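You operate a simulated robot arm through the tools that you are given. There is no shell and no other tool.

Carry out the task below with a simulated robot arm. There is one attempt and no reset: what you move stays moved.

JOB
Unclamp the frame, wind both stops to the size on its flag, and clamp it again.
Fine: the frame ends on both stops, against the pane at the gate; both clamps shut at the end.

Only the result counts: the job must be done as asked and must still hold three seconds after the hand-in. Knocking over, shifting, dropping, spilling or breaking anything else fails it.

ROBOT AND FRAMES
A 6-joint arm with a two-finger gripper, on a carriage that runs on a rail from [-309, 1526] to [155, -767] (x, y) and turns from -210 to 122 degrees about z. Base frame: it is fixed where the carriage stands at the start and does not move with it; the origin is on the floor, on the carriage's upright axis, x ahead of it, y to its left, z up. Units: mm, degrees, N and s.
It reaches about 949 mm from its shoulder. Its first joint turns from -166.0 to 166.0 degrees. Places, roughly: blue crank [600, -300, 500]; blue gate [700, -300, 700]; green clamp [700, -300, 800]; large green pane [1000, -1500, 750]; orange clamp [600, 0, 800]; yellow crank [500, -100, 500]. Payload 2.54 kg.
The tool frame sits at the grasp point between the pads (the TCP): z along the fingers, y along the line on which they close. The tips reach 23 mm beyond it. The gripper opens to 126 mm; its body begins 82 mm behind the TCP.
Orientation is that of the tool frame in the base frame, as [roll, pitch, yaw] about the fixed x, y, z axes, in that order (R = Rz(yaw) Ry(pitch) Rx(roll)). With the fingers straight down and closing along the base's y, the tool's x points along the base's -x, its y along +y and its z along -z.

CONTROLS
- The arm moves only by the tool drive_tool. Its argument "series" is a list of rows, each a list of 3 entries, a list of its own where there are three numbers: the shift along the tool's x, y, z in mm, then the turn, a rotation vector about the tool's x, y, z in degrees, then the gripper command, from -1 (shut) to 1 (fully open), values between in proportion. In form: [[[x, y, z], [ax, ay, az], claw], ...]. A call has 1 to 20 rows; each row is the pose to reach, as a shift and turn from the pose commanded when the call began, along the tool's axes at that moment. A row lasts 0.2 s, in which the tool goes at most 50 mm and 8.6 degrees; a call with a longer step from one row to the next is refused whole, and so is a gripper value outside its range. A pose out of reach is approached as far as the arm can. The call stops where the force on the tool passes 90 N (or 10 N more than at its start, if that is more) or the arm is blocked; 0.2 s more then pass. The fingers move at their own pace (about 84.2 mm/s each) and stop on an object; they squeeze with about 34 N. The grip force told is the motor's: it shows also when the fingers shut on nothing. Time passes only in rows, and 0.2 s behind the last, so rows that repeat a pose let the fingers close. It gives the time, the measured TCP pose, the force on the tool (base axes), the opening and the grip force at its end, in the units of the frame above (readings bear some noise), with the torque about the TCP (base axes, N m) and any sound that the robot's microphone picked up.
- Cameras (640 x 400 px; columns grow to the right, rows downward): "scene" is now at [54.2, 155.4, 1215.5]; the picture's right is [-0.51, -0.86, 0.00], its down [-0.53, 0.32, -0.79] and it looks along [0.68, -0.41, -0.61] (base axes); focal length 281 px, centre (320, 200). "wrist" rides on the gripper at [82, 14, -122] in the tool frame; the picture's right is [-0.17, 0.99, 0.00], its down [-0.79, -0.13, -0.60] and it looks along [-0.59, -0.10, 0.80] (tool axes); focal length 243 px, centre (320, 200).
- snapshot(camera): a new picture of that camera. It takes no simulated time.
- slide_trunk(by): moves the trunk up (or, below 0, down) by that many mm; the arm and the scene camera ride with it, the base frame stays. It gives what a move gives, with no picture.
- base_move(legs): drives the robot by 1 to 6 legs, each [ahead, left, turn to the left] in mm, mm and degrees, along the robot's own axes; the way and the turn of a leg run together, so that a leg with both is an arc; at most 1500 mm and 180 degrees a leg. The arm and the cameras ride along, it lands a little off, and it stops where it bumps. It keeps to its track: a leg is cut to what the track allows. It gives what a move gives.
- aim_head(pan, tilt): turns the head with the scene camera to pan (to the left, within 120 degrees either way) and tilt (down, from -29 to 69), counted from straight ahead of the robot. It gives what a move gives.
- probe_pixels(camera, pixels): for up to 12 pixels [column, row] of the newest picture of that camera ("zoom" is the newest enlarged one), the place [x, y, z] in the base frame of the surface seen there, good to about 2 mm. It takes no simulated time.
- close_up(camera, box): a new picture of the part [left, top, right, bottom] of that camera's present view, enlarged. It takes no simulated time.
- finish_job(): hands the job in; it is judged then, once.

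Leave the gripper open and the arm clear of the work at the hand-in unless told otherwise.

The tools are called after ">>>" by a JSON object that holds its "api" and its "payload". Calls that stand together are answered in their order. drive_tool: Moves the arm, as the interface text tells. Its arguments: {"type":"object","properties":{"series":{"type":"array","items":{"type":"array"}}},"required":["series"]} The other tools are called the same way: slide_trunk (by) moves the trunk up or down; base_move (legs) drives the base; aim_head (pan, tilt) turns the head that bears the scene camera; snapshot (camera) takes a picture; probe_pixels (camera, pixels) gives the place of the surface under pixels of a picture; close_up (camera, box) takes an enlarged picture of a part of a camera's view; finish_job () hands the job in.

At the start:

```text
time_s: 0.0
position: [531.8, -32.2, 977.2]
tcp_rot: [179.9, -0.1, 180.0]
contact_force: [0.2, 0.0, -0.3]
torque: [0.0, 0.0, 0.0]
gripper_width: 126.0
grasp_force: 0.0
trunk travel left (down, up): [-25.0, 465.0]
robot x, y, heading: [1.1, -0.9, 0.1]
head pan, tilt (commanded): [-30.9, 37.9]
```

scene: 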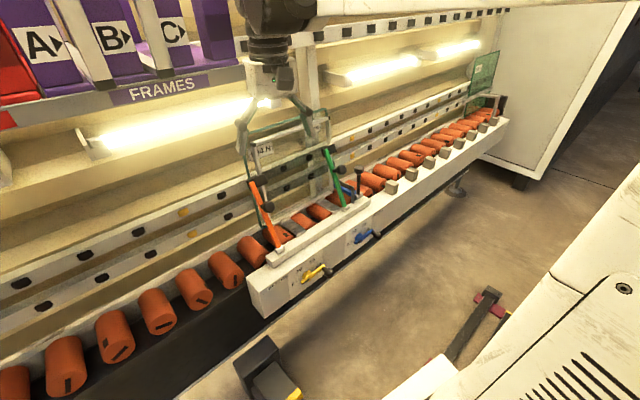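
wrist: 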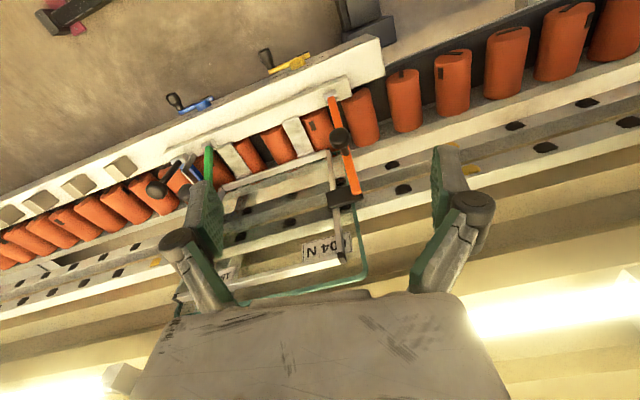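

I see a frame held by an orange and a green clamp, with a yellow and a blue crank on the front of a white box, and a flag on the frame reading something like "04 N". I'll take close-ups of these parts.

>>> {"api": "close_up", "payload": {"camera": "scene", "box": [220, 90, 400, 202]}}

>>> {"api": "close_up", "payload": {"camera": "scene", "box": [240, 190, 400, 290]}}

>>> {"api": "close_up", "payload": {"camera": "wrist", "box": [140, 30, 400, 192]}}

>>> {"api": "close_up", "payload": {"camera": "wrist", "box": [160, 150, 380, 310]}}

```text
3.56 times, centred on (310, 146) of scene
```

zoom: 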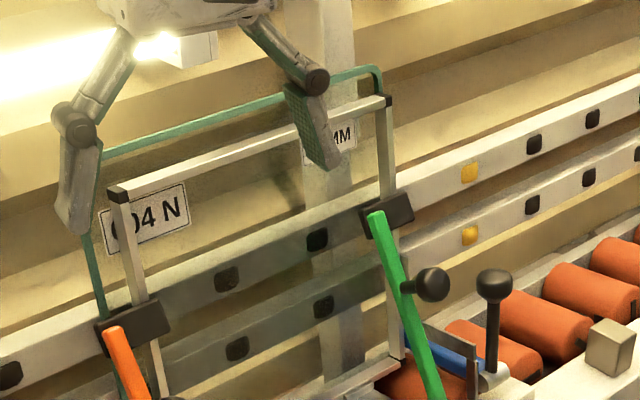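

```text
4.00 times, centred on (320, 240) of scene
```

zoom: 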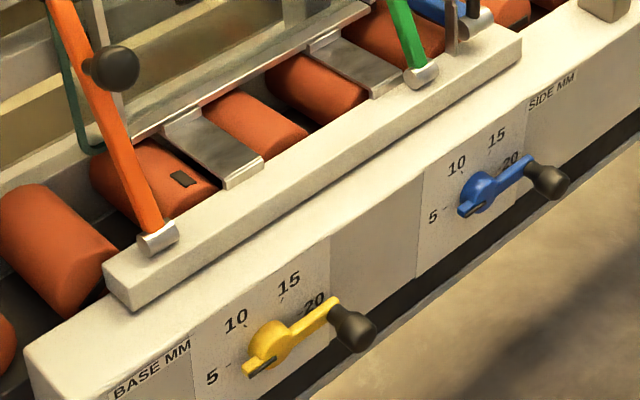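

```text
2.46 times, centred on (270, 111) of wrist
```

zoom: 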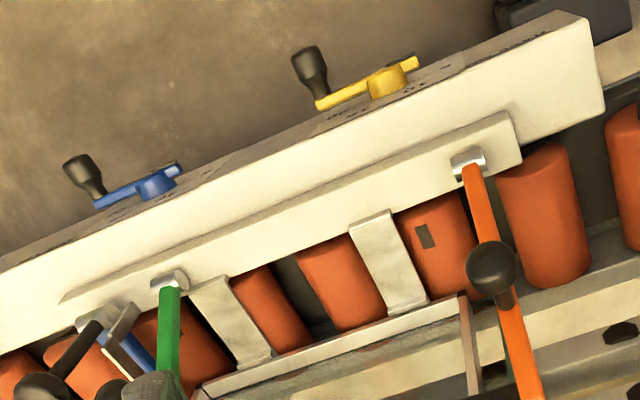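

```text
2.50 times, centred on (270, 230) of wrist
```

zoom: 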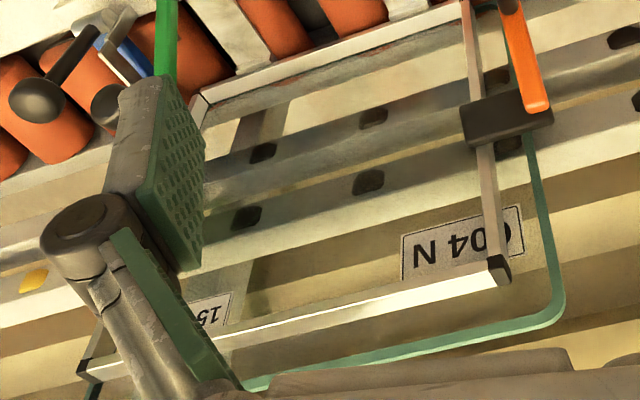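

Two labels show: one "?04 N", the other "15.. MM". I'll enlarge each one further.

>>> {"api": "close_up", "payload": {"camera": "scene", "box": [240, 130, 288, 160]}}

>>> {"api": "close_up", "payload": {"camera": "scene", "box": [296, 106, 344, 136]}}

>>> {"api": "close_up", "payload": {"camera": "wrist", "box": [200, 255, 264, 295]}}

>>> {"api": "close_up", "payload": {"camera": "wrist", "box": [296, 225, 376, 275]}}

>>> {"api": "close_up", "payload": {"camera": "scene", "box": [280, 240, 344, 290]}}

>>> {"api": "close_up", "payload": {"camera": "scene", "box": [336, 206, 400, 256]}}

>>> {"api": "close_up", "payload": {"camera": "scene", "box": [320, 140, 400, 190]}}

>>> {"api": "close_up", "payload": {"camera": "scene", "box": [440, 40, 536, 120]}}

```text
13.33 times, centred on (264, 145) of scene
```

zoom: 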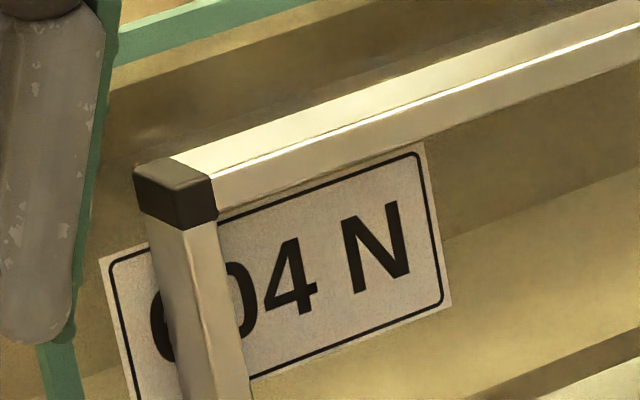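

```text
13.33 times, centred on (320, 121) of scene
```

zoom: 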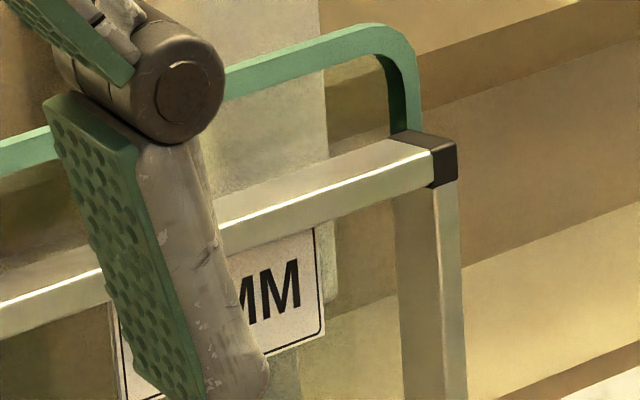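

```text
10.00 times, centred on (232, 275) of wrist
```

zoom: 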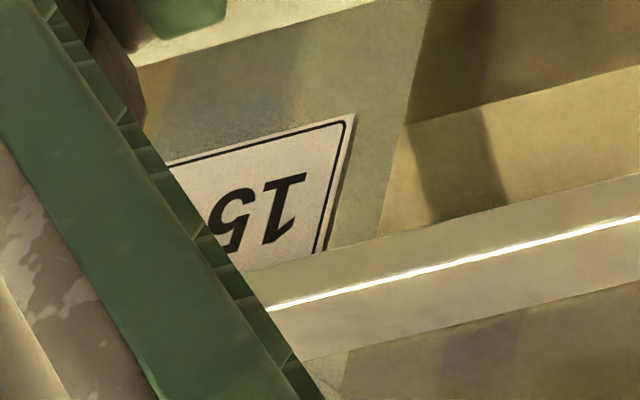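

```text
8.00 times, centred on (336, 250) of wrist
```

zoom: 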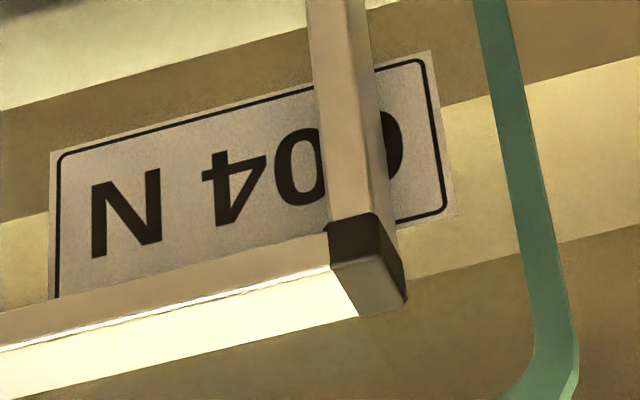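

```text
8.00 times, centred on (312, 265) of scene
```

zoom: 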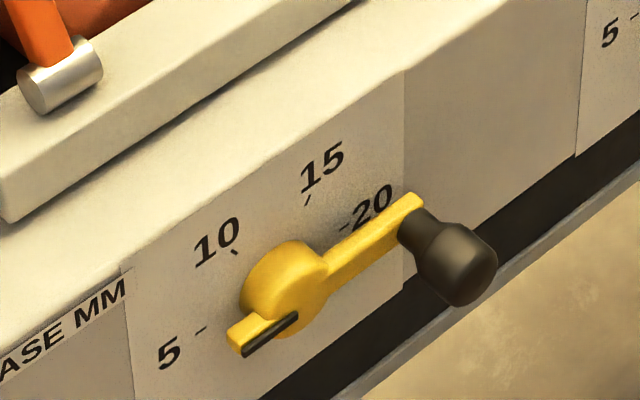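

```text
8.00 times, centred on (368, 231) of scene
```

zoom: 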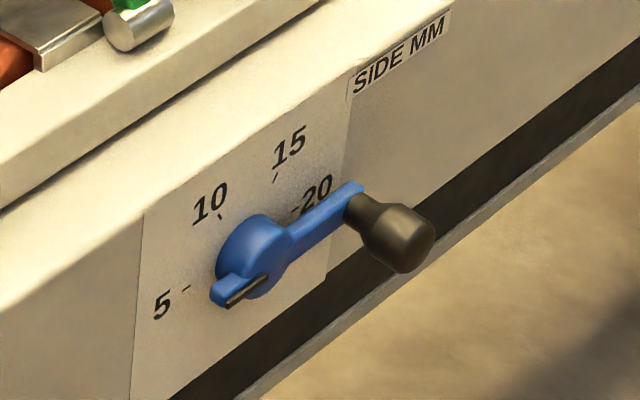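

```text
8.00 times, centred on (360, 165) of scene
```

zoom: 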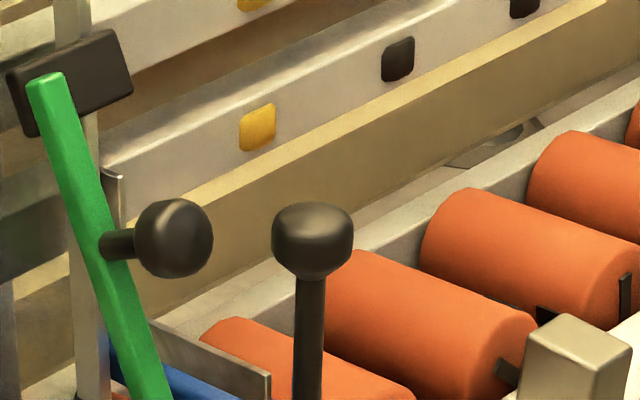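

```text
5.00 times, centred on (488, 80) of scene
```

zoom: 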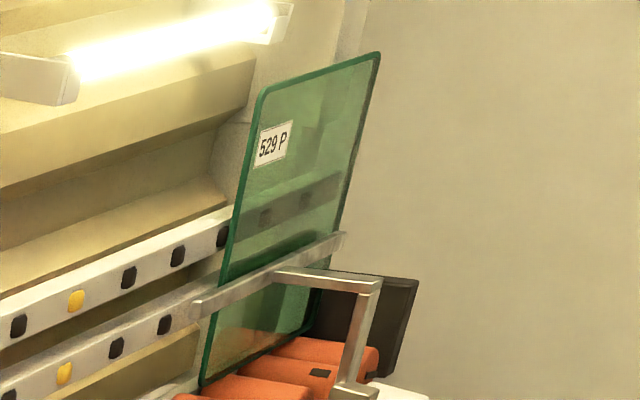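

The flag appears to read "15 MM" with the gripper in the way. Next I'll probe key points of the fresh scene picture, to get positions of the frame, clamps, cranks and stops.

>>> {"api": "snapshot", "payload": {"camera": "scene"}}

>>> {"api": "probe_pixels", "payload": {"camera": "scene", "pixels": [[252, 145], [329, 119], [252, 184], [267, 207], [278, 246], [327, 151], [341, 170], [343, 203], [267, 148], [327, 128], [312, 272], [363, 236]]}}

>>> {"api": "probe_pixels", "payload": {"camera": "scene", "pixels": [[329, 270], [310, 273], [377, 235], [358, 238], [359, 171], [360, 185], [347, 185], [296, 228], [332, 205], [300, 255], [360, 215], [245, 130]]}}

```text
taken
```

scene: 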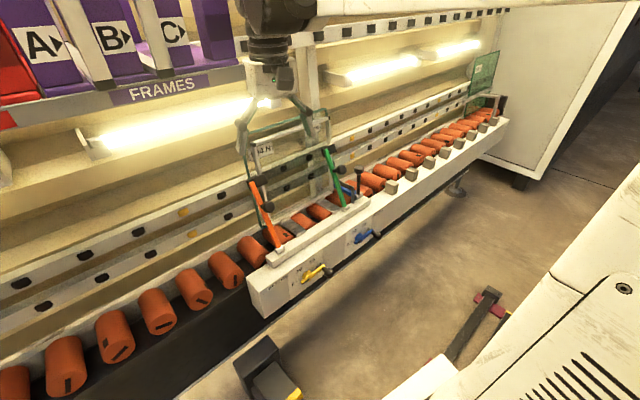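

```text
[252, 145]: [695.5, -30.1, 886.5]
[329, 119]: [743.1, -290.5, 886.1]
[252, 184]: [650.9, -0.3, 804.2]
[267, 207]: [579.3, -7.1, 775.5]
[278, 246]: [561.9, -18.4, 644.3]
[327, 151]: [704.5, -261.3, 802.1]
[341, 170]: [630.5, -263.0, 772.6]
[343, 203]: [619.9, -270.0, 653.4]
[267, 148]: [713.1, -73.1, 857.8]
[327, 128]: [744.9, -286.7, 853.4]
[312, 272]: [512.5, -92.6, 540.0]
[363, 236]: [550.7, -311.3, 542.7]
```

```text
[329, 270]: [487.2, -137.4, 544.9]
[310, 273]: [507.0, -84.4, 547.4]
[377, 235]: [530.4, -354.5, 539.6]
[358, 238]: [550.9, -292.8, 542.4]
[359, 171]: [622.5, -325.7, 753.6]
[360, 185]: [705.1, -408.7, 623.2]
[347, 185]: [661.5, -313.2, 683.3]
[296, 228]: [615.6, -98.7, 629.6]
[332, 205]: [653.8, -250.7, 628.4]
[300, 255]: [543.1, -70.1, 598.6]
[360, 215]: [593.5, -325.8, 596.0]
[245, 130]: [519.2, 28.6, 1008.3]
```

The conveyor line runs roughly along (0.2, -0.98), and the frame stands from about [695,-30] to [743,-290], top at z≈886. The gripper blocks the flag, so I'll move the arm left and back to clear the view.

>>> {"api": "drive_tool", "payload": {"series": [[[20, 45, 0], [0, 0, 0], 1], [[40, 90, 0], [0, 0, 0], 1], [[60, 135, 0], [0, 0, 0], 1], [[80, 180, 0], [0, 0, 0], 1], [[100, 225, 0], [0, 0, 0], 1], [[120, 270, 0], [0, 0, 0], 1], [[140, 310, 0], [0, 0, 0], 1]]}}

>>> {"api": "snapshot", "payload": {"camera": "scene"}}

>>> {"api": "close_up", "payload": {"camera": "scene", "box": [220, 80, 400, 192]}}

>>> {"api": "close_up", "payload": {"camera": "scene", "box": [296, 106, 344, 136]}}

```text
time_s: 0.5
position: [517.3, -2.7, 976.3]
tcp_rot: [-179.6, 0.3, 178.7]
contact_force: [29.0, -58.7, -0.4]
torque: [8.17, 3.91, 0.35]
gripper_width: 125.8
grasp_force: 0.0
trunk travel left (down, up): [-25.0, 465.0]
robot x, y, heading: [0.3, -3.4, -0.6]
head pan, tilt (commanded): [-30.9, 37.9]
stopped in row 2: the force on the tool passed its limit at 143 N (the readings are from after the stop); the commanded pose is now the measured one
```

```text
taken
```

scene: 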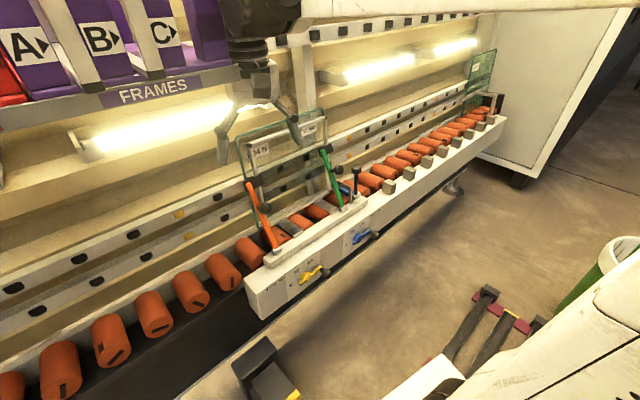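

```text
3.56 times, centred on (310, 136) of scene
```

zoom: 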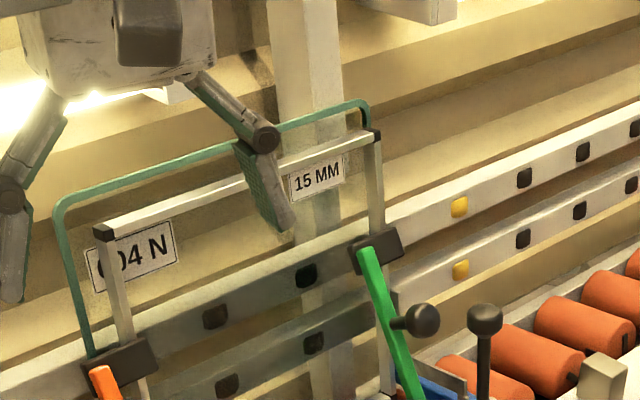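

```text
13.33 times, centred on (320, 121) of scene
```

zoom: 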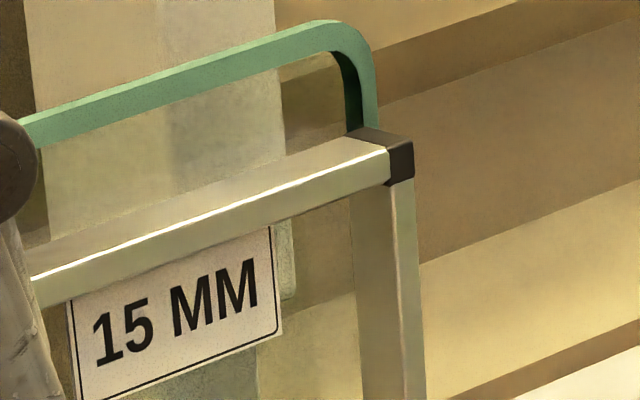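

Flag: "15 MM". The pane label reads "?04 N". The leftward move bumped something though (143 N, still about 65 N pushing to the right), so I'll back off to the right at once.

>>> {"api": "drive_tool", "payload": {"series": [[[0, -15, 0], [0, 0, 0], 1], [[0, -30, 0], [0, 0, 0], 1], [[0, -30, 0], [0, 0, 0], 1]]}}

>>> {"api": "snapshot", "payload": {"camera": "scene"}}

>>> {"api": "probe_pixels", "payload": {"camera": "scene", "pixels": [[140, 100], [225, 75], [192, 75], [250, 65], [250, 40], [260, 85], [225, 30], [240, 110], [205, 68], [150, 60], [300, 60], [100, 105]]}}

>>> {"api": "snapshot", "payload": {"camera": "wrist"}}

```text
time_s: 1.3
position: [512.7, -23.1, 977.6]
tcp_rot: [-179.7, 0.4, 179.1]
contact_force: [-0.3, -0.6, 0.3]
torque: [0.02, -0.01, 0.07]
gripper_width: 125.9
grasp_force: 0.0
trunk travel left (down, up): [-25.0, 465.0]
robot x, y, heading: [-5.3, 1.7, -0.1]
head pan, tilt (commanded): [-30.9, 37.9]
```

```text
taken
```

scene: 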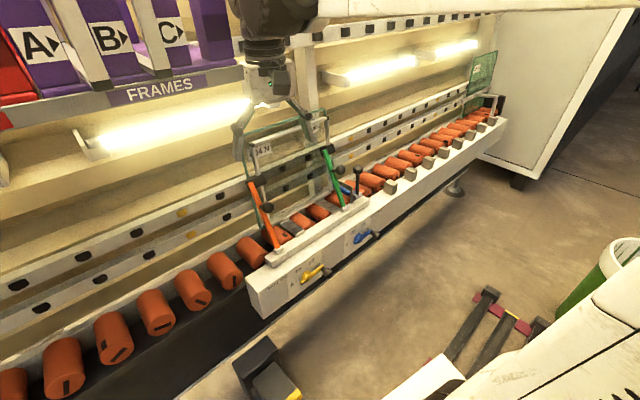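

```text
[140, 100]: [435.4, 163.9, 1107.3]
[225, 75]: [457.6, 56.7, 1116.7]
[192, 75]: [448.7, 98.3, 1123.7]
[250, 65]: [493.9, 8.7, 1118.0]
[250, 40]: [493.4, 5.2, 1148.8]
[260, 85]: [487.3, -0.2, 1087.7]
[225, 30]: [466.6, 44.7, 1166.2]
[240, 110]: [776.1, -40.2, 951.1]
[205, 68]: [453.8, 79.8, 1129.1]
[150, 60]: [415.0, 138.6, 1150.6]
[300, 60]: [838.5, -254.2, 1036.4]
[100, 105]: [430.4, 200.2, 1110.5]
```

```text
taken
```

wrist: 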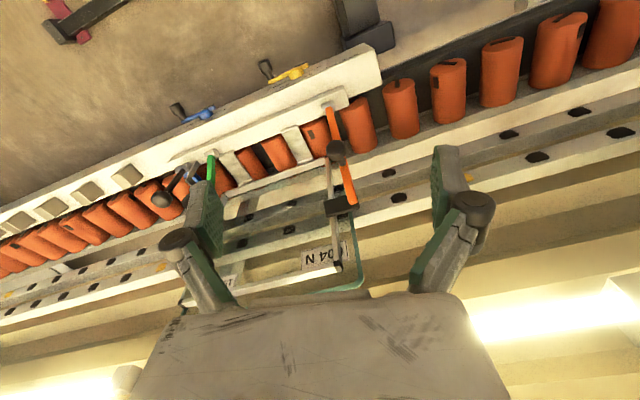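

The arm is free again. The shelf "FRAMES" ends around y≈45, z>1100, and my wrist had touched it; the boxes look unmoved. Now I'll enlarge the dials and probe the ticks and hubs.

>>> {"api": "close_up", "payload": {"camera": "scene", "box": [280, 240, 344, 280]}}

>>> {"api": "probe_pixels", "payload": {"camera": "zoom", "pixels": [[200, 330], [235, 252], [308, 200], [345, 225], [285, 285], [245, 335], [270, 335], [400, 210], [450, 260], [150, 300], [395, 150], [300, 260]]}}

```text
10.00 times, centred on (312, 260) of scene
```

zoom: 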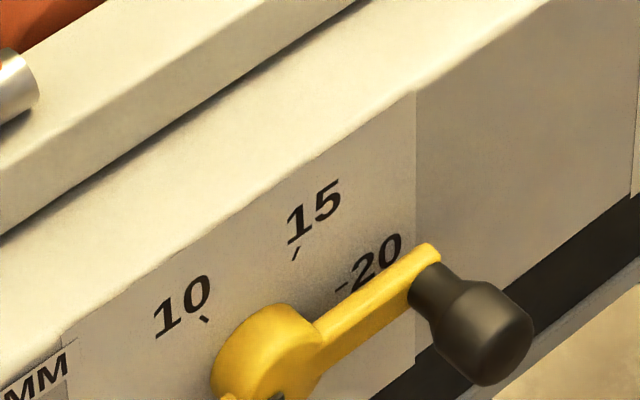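

```text
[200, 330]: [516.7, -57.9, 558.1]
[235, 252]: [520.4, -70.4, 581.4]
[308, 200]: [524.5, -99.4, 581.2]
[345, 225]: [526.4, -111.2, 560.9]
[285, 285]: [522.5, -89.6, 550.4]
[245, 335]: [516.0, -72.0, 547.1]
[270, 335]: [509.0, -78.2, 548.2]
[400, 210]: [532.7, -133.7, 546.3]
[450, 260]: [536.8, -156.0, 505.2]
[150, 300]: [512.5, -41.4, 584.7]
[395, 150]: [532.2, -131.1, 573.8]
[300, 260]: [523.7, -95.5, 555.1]
```

Those pixel picks belonged to the other crop. I'll retake a crop that includes the whole dial before probing again.

>>> {"api": "close_up", "payload": {"camera": "scene", "box": [280, 248, 344, 288]}}

>>> {"api": "probe_pixels", "payload": {"camera": "zoom", "pixels": [[205, 240], [295, 175], [340, 210], [160, 330], [280, 265], [230, 350], [260, 345], [415, 175], [490, 250], [235, 275], [330, 245], [320, 300]]}}

>>> {"api": "close_up", "payload": {"camera": "scene", "box": [336, 210, 400, 250]}}

```text
10.00 times, centred on (312, 268) of scene
```

zoom: 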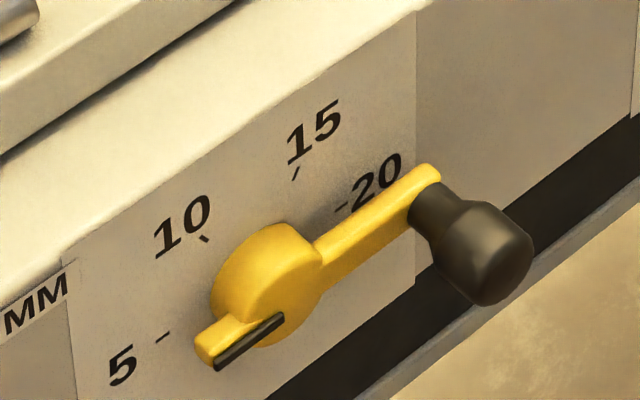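

```text
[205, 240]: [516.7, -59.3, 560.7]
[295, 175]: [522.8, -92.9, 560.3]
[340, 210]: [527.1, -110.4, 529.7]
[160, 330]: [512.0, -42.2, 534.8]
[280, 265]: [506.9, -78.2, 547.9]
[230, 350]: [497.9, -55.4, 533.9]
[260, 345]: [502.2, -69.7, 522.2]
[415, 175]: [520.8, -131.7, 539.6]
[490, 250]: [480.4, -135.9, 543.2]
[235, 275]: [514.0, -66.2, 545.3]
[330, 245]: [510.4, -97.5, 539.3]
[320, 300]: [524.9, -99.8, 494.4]
```

```text
10.00 times, centred on (368, 230) of scene
```

zoom: 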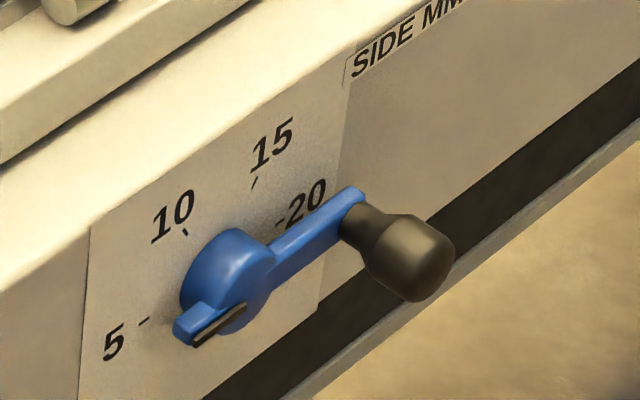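

The dials work out to 12° per mm (5 at 9 o'clock, 10 at 11, 15 at 1, 20 at 3), and both pointer tails sit near 4 mm. Next I'll check how the frame, pane, clamps and stops sit.

>>> {"api": "close_up", "payload": {"camera": "scene", "box": [230, 140, 370, 228]}}

>>> {"api": "close_up", "payload": {"camera": "scene", "box": [310, 150, 390, 200]}}

>>> {"api": "close_up", "payload": {"camera": "wrist", "box": [130, 120, 290, 220]}}

>>> {"api": "close_up", "payload": {"camera": "wrist", "box": [280, 80, 400, 220]}}

```text
4.55 times, centred on (300, 184) of scene
```

zoom: 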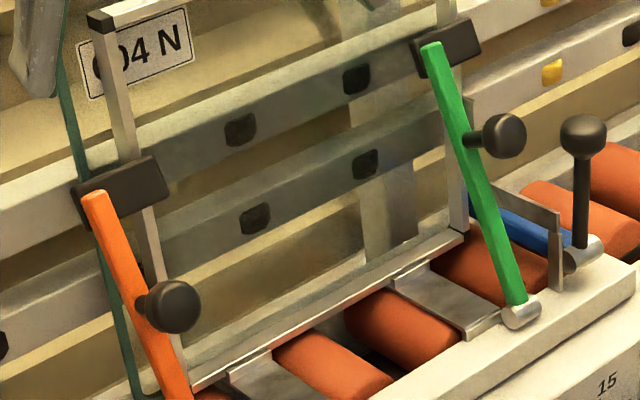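

```text
8.00 times, centred on (350, 175) of scene
```

zoom: 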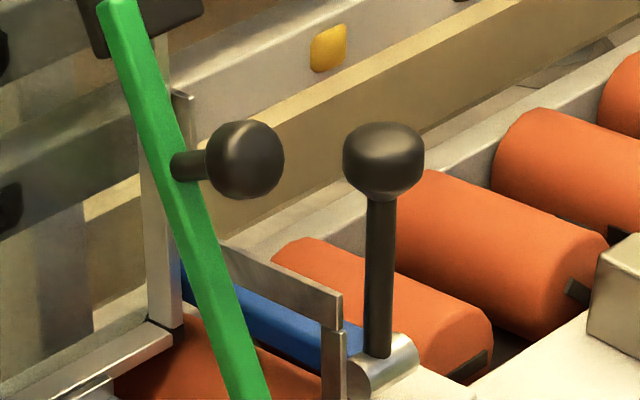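

```text
4.00 times, centred on (210, 170) of wrist
```

zoom: 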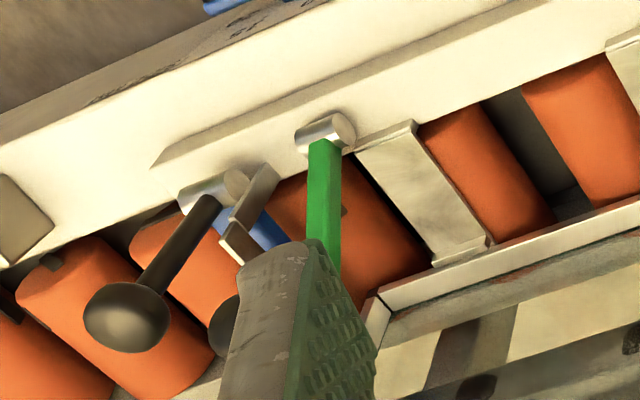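

```text
2.86 times, centred on (340, 150) of wrist
```

zoom: 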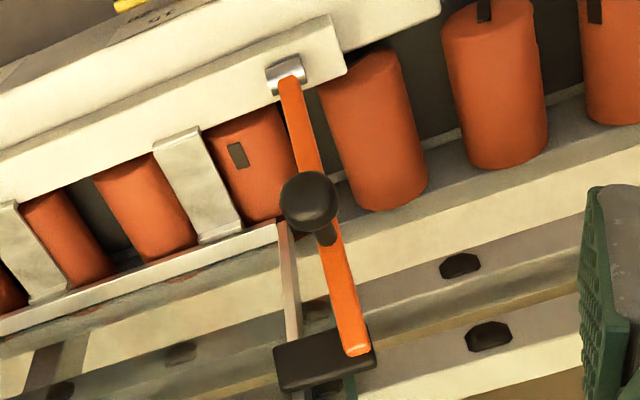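

The side stop is the silver lip at the right of the frame; the base stops are the two silver ledges under it. The blue gate's knob stands only about 60 mm to the right of the green clamp's ball, so I must be careful there. I'll turn the head to see how my arm is built and where it runs.

>>> {"api": "aim_head", "payload": {"pan": -75, "tilt": 0}}

>>> {"api": "snapshot", "payload": {"camera": "scene"}}

>>> {"api": "aim_head", "payload": {"pan": -30, "tilt": 5}}

>>> {"api": "snapshot", "payload": {"camera": "scene"}}

```text
time_s: 2.4
position: [512.5, -23.5, 978.2]
tcp_rot: [-179.5, 0.2, 179.1]
contact_force: [-0.4, 0.3, 0.5]
torque: [0.0, -0.01, 0.0]
gripper_width: 125.7
grasp_force: 0.1
trunk travel left (down, up): [-25.0, 465.0]
robot x, y, heading: [-0.0, -1.7, -0.6]
head pan, tilt (commanded): [-75.0, 0.0]
```

```text
taken
```

scene: 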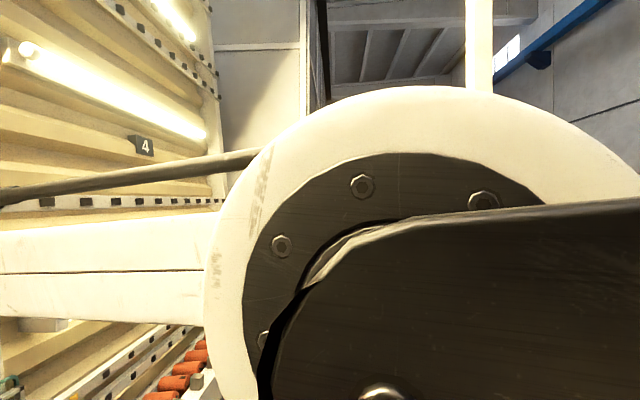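

```text
time_s: 3.5
position: [513.4, -24.1, 977.5]
tcp_rot: [-179.5, 0.3, 179.3]
contact_force: [-0.5, 0.2, -0.3]
torque: [-0.05, 0.02, -0.04]
gripper_width: 126.2
grasp_force: 0.1
trunk travel left (down, up): [-25.0, 465.0]
robot x, y, heading: [-3.1, 0.6, -0.2]
head pan, tilt (commanded): [-30.0, 5.0]
```

```text
taken
```

scene: 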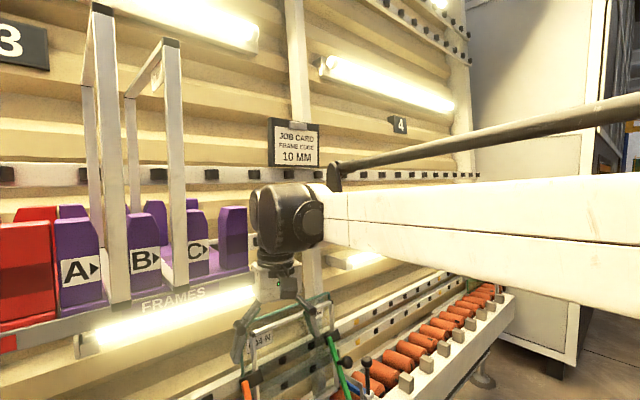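

There is also a job card on the wall: "FRAME EDGE 10 MM". The task says the size on the frame's flag, though, so I need to make sure what the "15 MM" plate hangs on. I'll aim back down and enlarge.

>>> {"api": "close_up", "payload": {"camera": "scene", "box": [256, 105, 336, 180]}}

>>> {"api": "aim_head", "payload": {"pan": -30, "tilt": 30}}

>>> {"api": "snapshot", "payload": {"camera": "scene"}}

>>> {"api": "close_up", "payload": {"camera": "scene", "box": [236, 130, 348, 200]}}

```text
5.33 times, centred on (296, 142) of scene
```

zoom: 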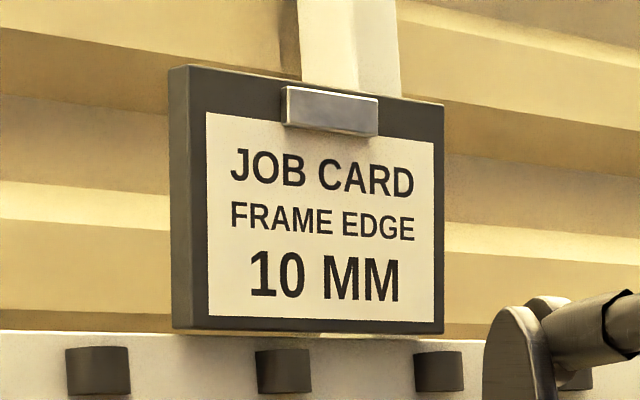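

```text
time_s: 4.4
position: [512.4, -23.3, 977.1]
tcp_rot: [-179.4, 0.3, 179.3]
contact_force: [-0.3, -0.1, -0.4]
torque: [-0.02, 0.0, -0.01]
gripper_width: 126.0
grasp_force: 0.2
trunk travel left (down, up): [-25.0, 465.0]
robot x, y, heading: [2.8, 1.1, -0.4]
head pan, tilt (commanded): [-30.0, 30.0]
```

```text
taken
```

scene: 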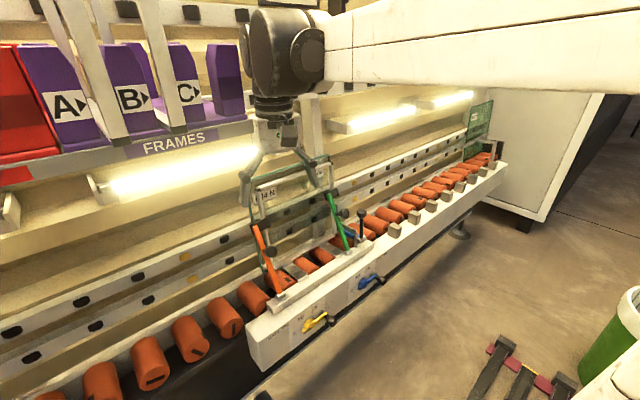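

```text
5.71 times, centred on (292, 165) of scene
```

zoom: 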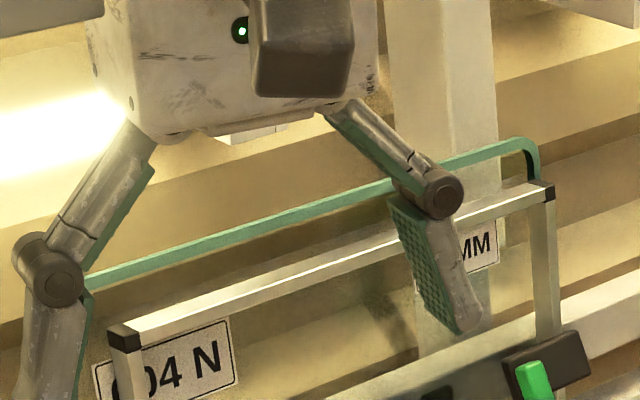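

The "15 MM" plate hangs from the frame's own top bar (it is the frame's flag), while "604 N" is on the pane behind it. So the target is 15 mm; the job card's 10 mm isn't what was asked for. I'll look at the shoulder once to learn the arm's geometry before moving.

>>> {"api": "aim_head", "payload": {"pan": -75, "tilt": 10}}

>>> {"api": "snapshot", "payload": {"camera": "scene"}}

>>> {"api": "probe_pixels", "payload": {"camera": "scene", "pixels": [[100, 200], [20, 200], [250, 150], [400, 50], [400, 150], [500, 300], [600, 200], [380, 330], [10, 130], [150, 110], [620, 320], [300, 250]]}}

```text
time_s: 5.5
position: [512.2, -24.2, 978.0]
tcp_rot: [-179.4, 0.3, 179.2]
contact_force: [0.0, -0.1, -0.5]
torque: [-0.02, 0.0, -0.01]
gripper_width: 125.8
grasp_force: 0.0
trunk travel left (down, up): [-25.0, 465.0]
robot x, y, heading: [2.3, -2.3, -0.1]
head pan, tilt (commanded): [-75.0, 10.0]
```

```text
taken
```

scene: 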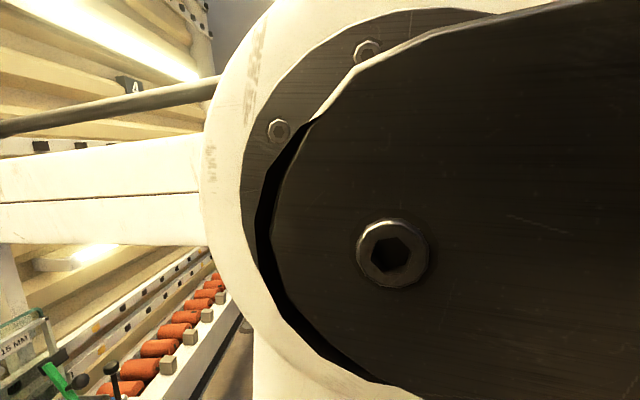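

```text
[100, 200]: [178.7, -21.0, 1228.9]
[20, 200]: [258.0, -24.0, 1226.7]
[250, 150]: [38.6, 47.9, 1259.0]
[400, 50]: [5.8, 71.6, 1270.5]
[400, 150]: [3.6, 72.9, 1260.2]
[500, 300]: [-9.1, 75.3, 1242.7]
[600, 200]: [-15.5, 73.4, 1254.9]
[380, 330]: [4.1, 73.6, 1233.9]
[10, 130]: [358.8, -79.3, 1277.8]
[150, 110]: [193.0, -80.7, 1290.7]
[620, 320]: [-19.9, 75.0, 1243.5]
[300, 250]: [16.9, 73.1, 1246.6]
```

The elbow sits near [5,75,1245] and the forearm runs forward to the wrist, so the front of the conveyor is well within reach without moving the base. I'll bring the hand down and back to open space in front of the frame, away from the shelf.

>>> {"api": "drive_tool", "payload": {"series": [[[16, -25, 26], [0, 0, 0], 1], [[33, -50, 51], [0, 0, 0], 1], [[49, -76, 77], [0, 0, 0], 1], [[66, -101, 102], [0, 0, 0], 1], [[82, -126, 128], [0, 0, 0], 1], [[82, -126, 128], [0, 0, 0], 1]]}}

>>> {"api": "aim_head", "payload": {"pan": -30, "tilt": 35}}

>>> {"api": "snapshot", "payload": {"camera": "scene"}}

>>> {"api": "snapshot", "payload": {"camera": "wrist"}}

```text
time_s: 6.9
position: [430.0, -150.6, 849.7]
tcp_rot: [-179.6, 0.3, 179.2]
contact_force: [-0.2, 0.2, -0.2]
torque: [-0.02, 0.02, 0.01]
gripper_width: 126.0
grasp_force: 0.0
trunk travel left (down, up): [-25.0, 465.0]
robot x, y, heading: [-1.4, -0.9, -0.2]
head pan, tilt (commanded): [-75.0, 10.0]
```

```text
time_s: 8.0
position: [430.2, -148.6, 850.3]
tcp_rot: [-179.4, 0.2, 179.2]
contact_force: [0.0, -0.1, -0.3]
torque: [-0.03, -0.01, 0.04]
gripper_width: 125.9
grasp_force: 0.1
trunk travel left (down, up): [-25.0, 465.0]
robot x, y, heading: [0.5, -1.1, -0.4]
head pan, tilt (commanded): [-30.0, 35.0]
```

```text
taken
```

scene: 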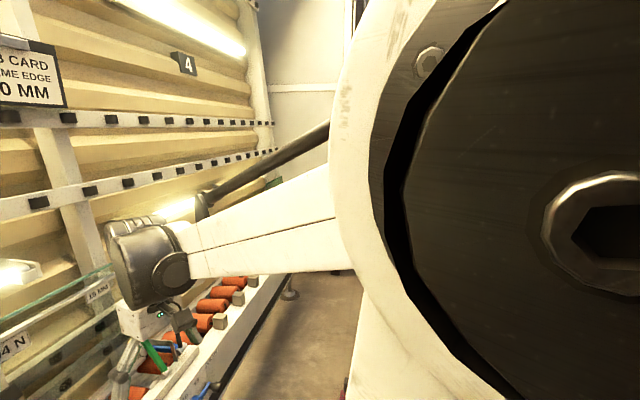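

```text
taken
```

wrist: 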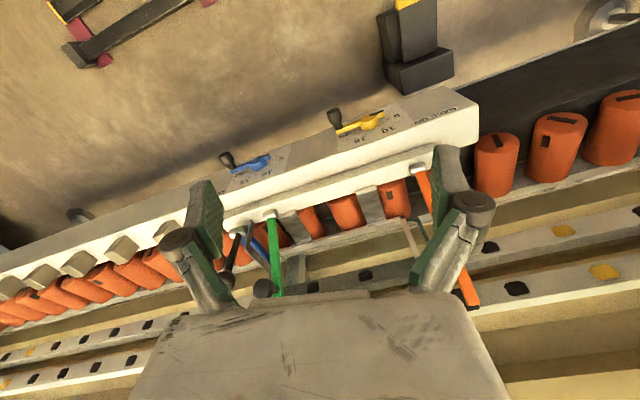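

The scene picture hasn't turned as commanded. I'll take another one to see whether the head is still moving or is obstructed.

>>> {"api": "snapshot", "payload": {"camera": "scene"}}

>>> {"api": "probe_pixels", "payload": {"camera": "scene", "pixels": [[600, 220], [320, 200], [400, 200], [360, 380], [150, 280], [450, 50]]}}

```text
taken
```

scene: 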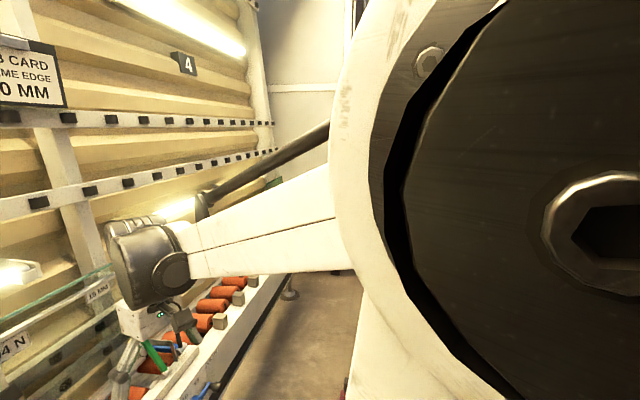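

```text
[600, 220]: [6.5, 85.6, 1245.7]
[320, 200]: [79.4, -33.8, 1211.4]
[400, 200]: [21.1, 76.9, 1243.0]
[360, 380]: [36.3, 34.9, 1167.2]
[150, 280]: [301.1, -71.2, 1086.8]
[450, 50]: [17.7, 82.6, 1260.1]
```

The head still sits at about pan -75, tilt 10, though -30/35 was commanded. I'll try commanding it again.

>>> {"api": "aim_head", "payload": {"pan": -35, "tilt": 35}}

>>> {"api": "snapshot", "payload": {"camera": "scene"}}

```text
time_s: 8.7
position: [429.8, -149.9, 850.2]
tcp_rot: [-179.5, 0.2, 179.2]
contact_force: [0.1, 0.9, -0.1]
torque: [0.02, 0.0, 0.0]
gripper_width: 126.1
grasp_force: 0.1
trunk travel left (down, up): [-25.0, 465.0]
robot x, y, heading: [-1.2, -0.2, -0.3]
head pan, tilt (commanded): [-35.0, 35.0]
```

```text
taken
```

scene: 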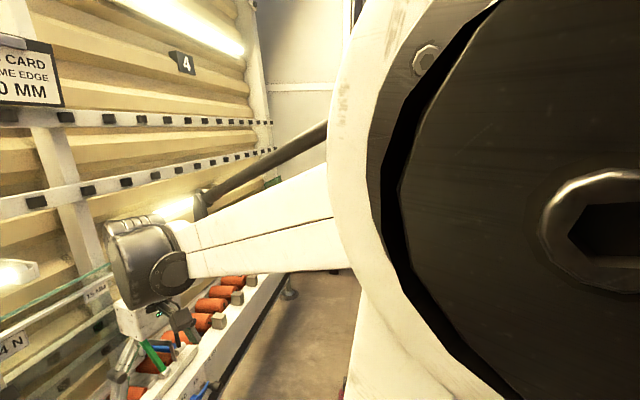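

The head is jammed against the elbow. I'll set its command back to -75/10, return the arm to where the head could turn, then aim it and come forward again.

>>> {"api": "aim_head", "payload": {"pan": -75, "tilt": 10}}

>>> {"api": "drive_tool", "payload": {"series": [[[-16, 25, -26], [0, 0, 0], 1], [[-33, 50, -51], [0, 0, 0], 1], [[-49, 76, -77], [0, 0, 0], 1], [[-66, 101, -102], [0, 0, 0], 1], [[-82, 120, -128], [0, 0, 0], 1], [[-82, 120, -128], [0, 0, 0], 1]]}}

>>> {"api": "aim_head", "payload": {"pan": -30, "tilt": 35}}

>>> {"api": "snapshot", "payload": {"camera": "scene"}}

```text
time_s: 9.8
position: [427.8, -150.8, 850.4]
tcp_rot: [-179.5, 0.3, 179.1]
contact_force: [0.3, 0.6, 0.6]
torque: [0.01, 0.01, 0.0]
gripper_width: 126.0
grasp_force: 0.2
trunk travel left (down, up): [-25.0, 465.0]
robot x, y, heading: [2.1, 1.6, -0.0]
head pan, tilt (commanded): [-75.0, 10.0]
```

```text
time_s: 11.2
position: [511.8, -30.1, 978.9]
tcp_rot: [-179.5, 0.4, 179.3]
contact_force: [0.5, -0.1, -0.2]
torque: [0.04, -0.01, 0.03]
gripper_width: 126.0
grasp_force: 0.0
trunk travel left (down, up): [-25.0, 465.0]
robot x, y, heading: [3.0, 1.2, -0.3]
head pan, tilt (commanded): [-75.0, 10.0]
```

```text
time_s: 12.3
position: [512.2, -30.6, 978.8]
tcp_rot: [-179.4, 0.3, 179.2]
contact_force: [-0.1, 0.4, 0.1]
torque: [0.02, 0.04, 0.03]
gripper_width: 126.2
grasp_force: 0.1
trunk travel left (down, up): [-25.0, 465.0]
robot x, y, heading: [0.6, -4.2, -0.5]
head pan, tilt (commanded): [-30.0, 35.0]
```

```text
taken
```

scene: 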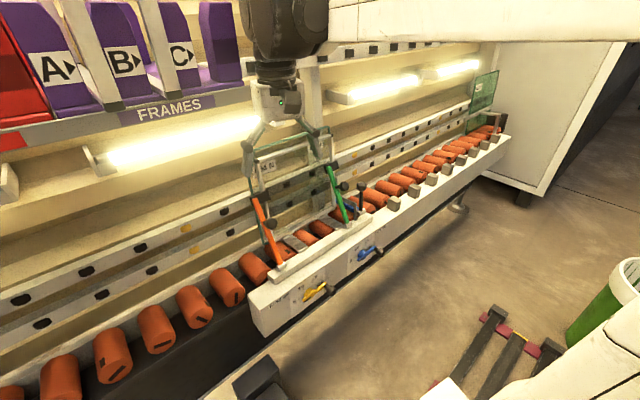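

The head is free and aimed at the work again. Now I'll repeat the arm move down and back to open space.

>>> {"api": "drive_tool", "payload": {"series": [[[16, -24, 26], [0, 0, 0], 1], [[33, -48, 51], [0, 0, 0], 1], [[49, -72, 77], [0, 0, 0], 1], [[66, -96, 102], [0, 0, 0], 1], [[82, -120, 128], [0, 0, 0], 1], [[82, -120, 128], [0, 0, 0], 1]]}}

>>> {"api": "snapshot", "payload": {"camera": "scene"}}

```text
time_s: 13.7
position: [429.9, -149.5, 849.2]
tcp_rot: [-179.6, 0.4, 179.2]
contact_force: [0.1, 0.4, 0.5]
torque: [0.0, 0.02, 0.01]
gripper_width: 125.9
grasp_force: 0.1
trunk travel left (down, up): [-25.0, 465.0]
robot x, y, heading: [-3.0, -4.5, -0.2]
head pan, tilt (commanded): [-30.0, 35.0]
```

```text
taken
```

scene: 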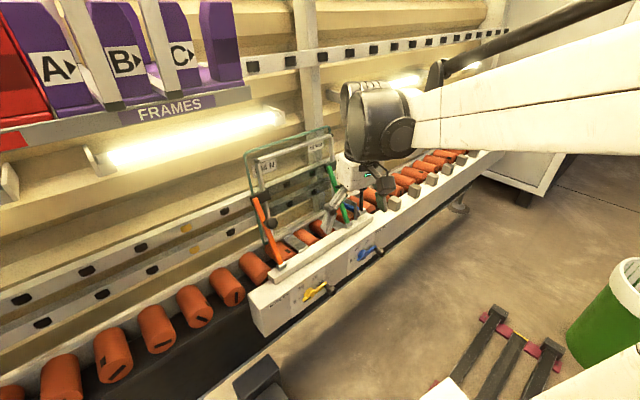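

Now the frame is in clear view. I'll enlarge it and check the flag and the pane label, then probe where the pieces lie.

>>> {"api": "close_up", "payload": {"camera": "scene", "box": [236, 120, 348, 190]}}

>>> {"api": "probe_pixels", "payload": {"camera": "zoom", "pixels": [[150, 250], [180, 245], [480, 160], [440, 175], [300, 190], [120, 240], [540, 130], [330, 50], [530, 60], [545, 180], [140, 370], [100, 300]]}}

```text
5.71 times, centred on (292, 155) of scene
```

zoom: 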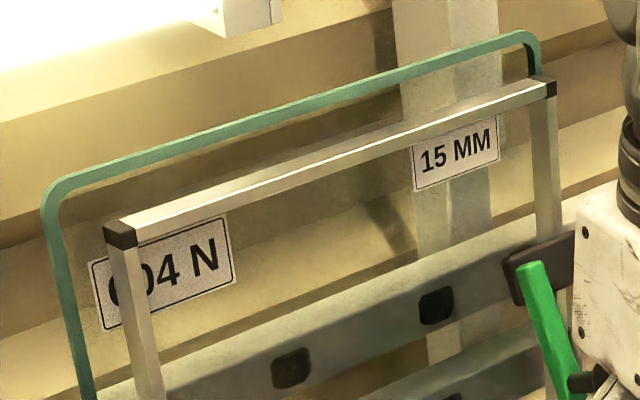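

```text
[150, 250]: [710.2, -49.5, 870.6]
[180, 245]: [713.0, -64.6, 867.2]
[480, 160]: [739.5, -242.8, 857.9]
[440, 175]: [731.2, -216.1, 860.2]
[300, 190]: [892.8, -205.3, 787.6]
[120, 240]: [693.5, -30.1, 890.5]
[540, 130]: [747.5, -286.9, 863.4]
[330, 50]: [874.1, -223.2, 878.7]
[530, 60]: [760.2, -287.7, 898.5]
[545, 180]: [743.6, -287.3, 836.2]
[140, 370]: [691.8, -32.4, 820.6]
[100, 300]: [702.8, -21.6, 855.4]
```

The flag plate lies in the frame's plane (n≈675), while "604 N" is on the pane behind it (n≈686): the frame's flag reads 15 MM. Now I'll measure the orange clamp ball and lever precisely.

>>> {"api": "close_up", "payload": {"camera": "scene", "box": [240, 190, 304, 275]}}

>>> {"api": "close_up", "payload": {"camera": "scene", "box": [240, 190, 304, 230]}}

>>> {"api": "probe_pixels", "payload": {"camera": "zoom", "pixels": [[310, 335], [290, 330], [335, 335], [310, 315], [310, 360], [200, 200], [170, 110], [220, 270], [160, 60], [120, 100], [240, 350], [265, 325]]}}

```text
4.71 times, centred on (272, 232) of scene
```

zoom: 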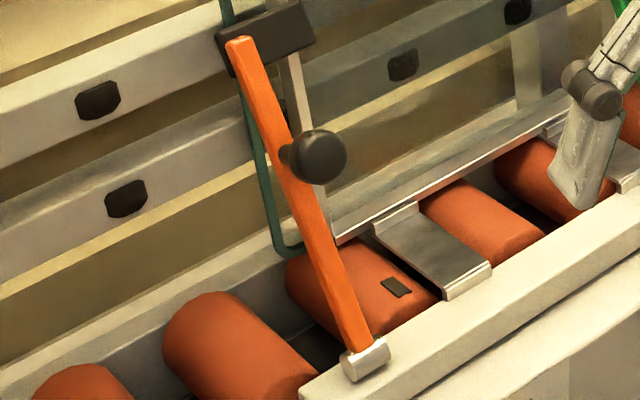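

```text
10.00 times, centred on (272, 210) of scene
```

zoom: 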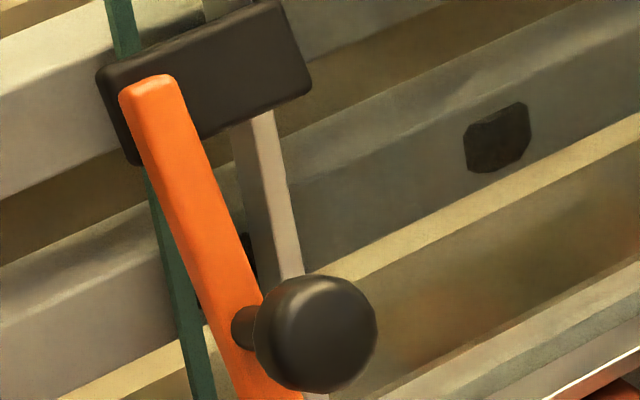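

```text
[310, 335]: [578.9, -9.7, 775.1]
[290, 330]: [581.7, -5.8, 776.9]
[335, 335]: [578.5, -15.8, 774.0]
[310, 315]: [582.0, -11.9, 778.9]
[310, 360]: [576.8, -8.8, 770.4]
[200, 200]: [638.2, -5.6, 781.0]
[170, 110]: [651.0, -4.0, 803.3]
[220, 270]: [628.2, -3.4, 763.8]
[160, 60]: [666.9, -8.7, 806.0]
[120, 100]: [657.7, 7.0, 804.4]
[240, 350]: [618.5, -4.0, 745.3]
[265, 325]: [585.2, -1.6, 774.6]
```

The orange ball's centre works out near [590,-14,766], radius about 15; the lever leans 29° away from me, with its pivot near z=640. I'll turn the hand to line up with the conveyor (-12.2° about tool z), then tilt it 45° forward.

>>> {"api": "drive_tool", "payload": {"series": [[[0, 0, 0], [0, 0, -6.1], 1], [[0, 0, 0], [0, 0, -12.2], 1], [[0, 0, 0], [0, 0, -12.2], 1]]}}

>>> {"api": "drive_tool", "payload": {"series": [[[0, 0, 0], [0, -7.5, 0], 1], [[0, 0, 0], [0, -15, 0], 1], [[0, 0, 0], [0, -22.5, 0], 1], [[0, 0, 0], [0, -30, 0], 1], [[0, 0, 0], [0, -37.5, 0], 1], [[0, 0, 0], [0, -45, 0], 1], [[0, 0, 0], [0, -45, 0], 1]]}}

>>> {"api": "snapshot", "payload": {"camera": "scene"}}

>>> {"api": "snapshot", "payload": {"camera": "wrist"}}

```text
time_s: 14.5
position: [429.8, -151.6, 849.6]
tcp_rot: [-179.4, 0.1, -168.5]
contact_force: [0.3, -0.1, 0.5]
torque: [0.02, 0.04, -0.02]
gripper_width: 125.9
grasp_force: 0.0
trunk travel left (down, up): [-25.0, 465.0]
robot x, y, heading: [-1.3, -2.5, -0.4]
head pan, tilt (commanded): [-30.0, 35.0]
```

```text
time_s: 16.3
position: [442.7, -123.8, 851.6]
tcp_rot: [-179.4, 45.3, -164.1]
contact_force: [0.8, -0.6, 0.1]
torque: [0.0, -0.02, 0.01]
gripper_width: 126.1
grasp_force: 0.1
trunk travel left (down, up): [-25.0, 465.0]
robot x, y, heading: [-1.5, 0.2, -0.5]
head pan, tilt (commanded): [-30.0, 35.0]
stopped in row 7: the arm was blocked; the commanded pose is now the measured one
```

```text
taken
```

scene: 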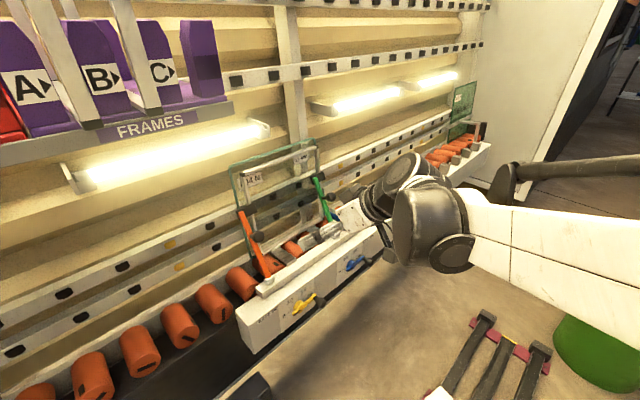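

```text
taken
```

wrist: 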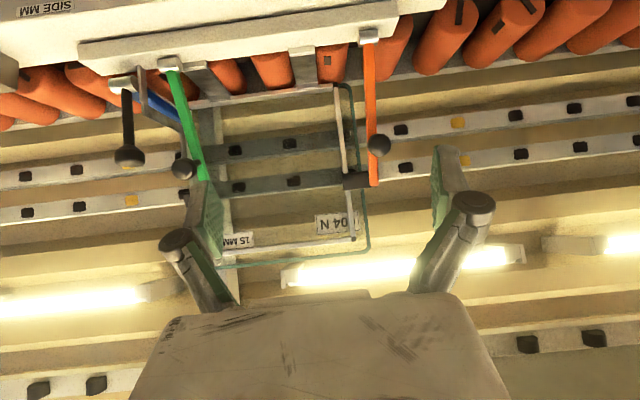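

The arm got blocked: the elbow pressed against the camera head, because reaching to the right with the hand tilted swings the elbow into it. I'll undo the tilt first; then I'll drive the base to the right along the rail so that the work lies to my front-left.

>>> {"api": "drive_tool", "payload": {"series": [[[0, 0, 0], [0, 7.5, 0], 1], [[0, 0, 0], [0, 15, 0], 1], [[0, 0, 0], [0, 22.5, 0], 1], [[0, 0, 0], [0, 30, 0], 1], [[0, 0, 0], [0, 37.5, 0], 1], [[0, 0, 0], [0, 45, 0], 1], [[0, 0, 0], [0, 45, 0], 1]]}}

>>> {"api": "snapshot", "payload": {"camera": "scene"}}

>>> {"api": "probe_pixels", "payload": {"camera": "scene", "pixels": [[490, 320], [540, 350], [450, 370], [590, 300], [250, 380], [560, 350], [300, 390], [480, 340], [620, 320], [260, 290]]}}

```text
time_s: 17.9
position: [442.3, -126.3, 852.5]
tcp_rot: [-179.6, 0.3, -165.0]
contact_force: [0.2, -0.3, 0.6]
torque: [-0.01, -0.04, -0.02]
gripper_width: 125.8
grasp_force: 0.1
trunk travel left (down, up): [-25.0, 465.0]
robot x, y, heading: [0.6, 0.7, -0.3]
head pan, tilt (commanded): [-30.0, 35.0]
```

```text
taken
```

scene: 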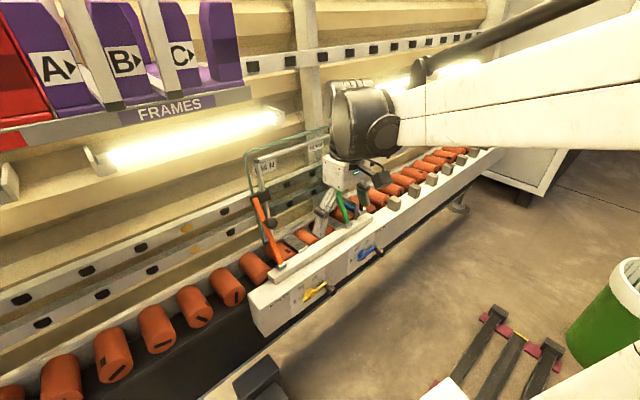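

```text
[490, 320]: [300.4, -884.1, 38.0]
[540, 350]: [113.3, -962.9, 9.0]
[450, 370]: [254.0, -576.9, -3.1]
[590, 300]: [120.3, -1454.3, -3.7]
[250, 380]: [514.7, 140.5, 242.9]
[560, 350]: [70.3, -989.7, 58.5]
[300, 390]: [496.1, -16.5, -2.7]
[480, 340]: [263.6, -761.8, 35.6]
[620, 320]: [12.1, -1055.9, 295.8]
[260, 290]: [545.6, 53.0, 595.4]
```

The floor beams at y≈-760…-990 are the far end of the rail, so a move of 350 mm is clear. The hand at z≈850 and n≈408 also stays in front of everything. I'll drive the base right along the rail.

>>> {"api": "base_move", "payload": {"legs": [[69.4, -343.0, 0]]}}

>>> {"api": "snapshot", "payload": {"camera": "scene"}}

>>> {"api": "snapshot", "payload": {"camera": "wrist"}}

```text
time_s: 20.1
position: [510.8, -469.2, 852.9]
tcp_rot: [-179.5, 0.2, -164.9]
contact_force: [0.2, 0.2, 0.2]
torque: [-0.01, -0.01, 0.02]
gripper_width: 126.1
grasp_force: 0.1
trunk travel left (down, up): [-25.0, 465.0]
robot x, y, heading: [68.4, -345.8, -0.2]
head pan, tilt (commanded): [-30.0, 35.0]
```

```text
taken
```

scene: 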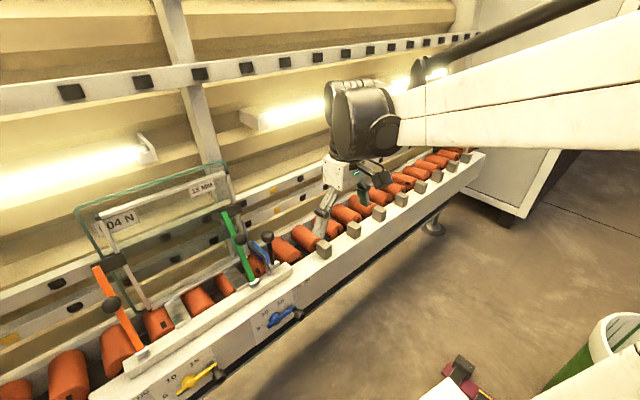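

```text
taken
```

wrist: 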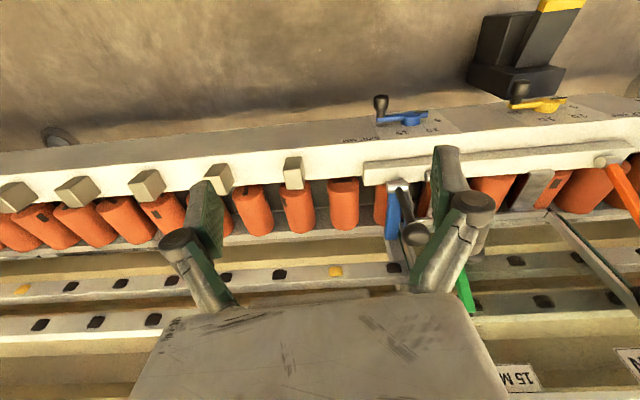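

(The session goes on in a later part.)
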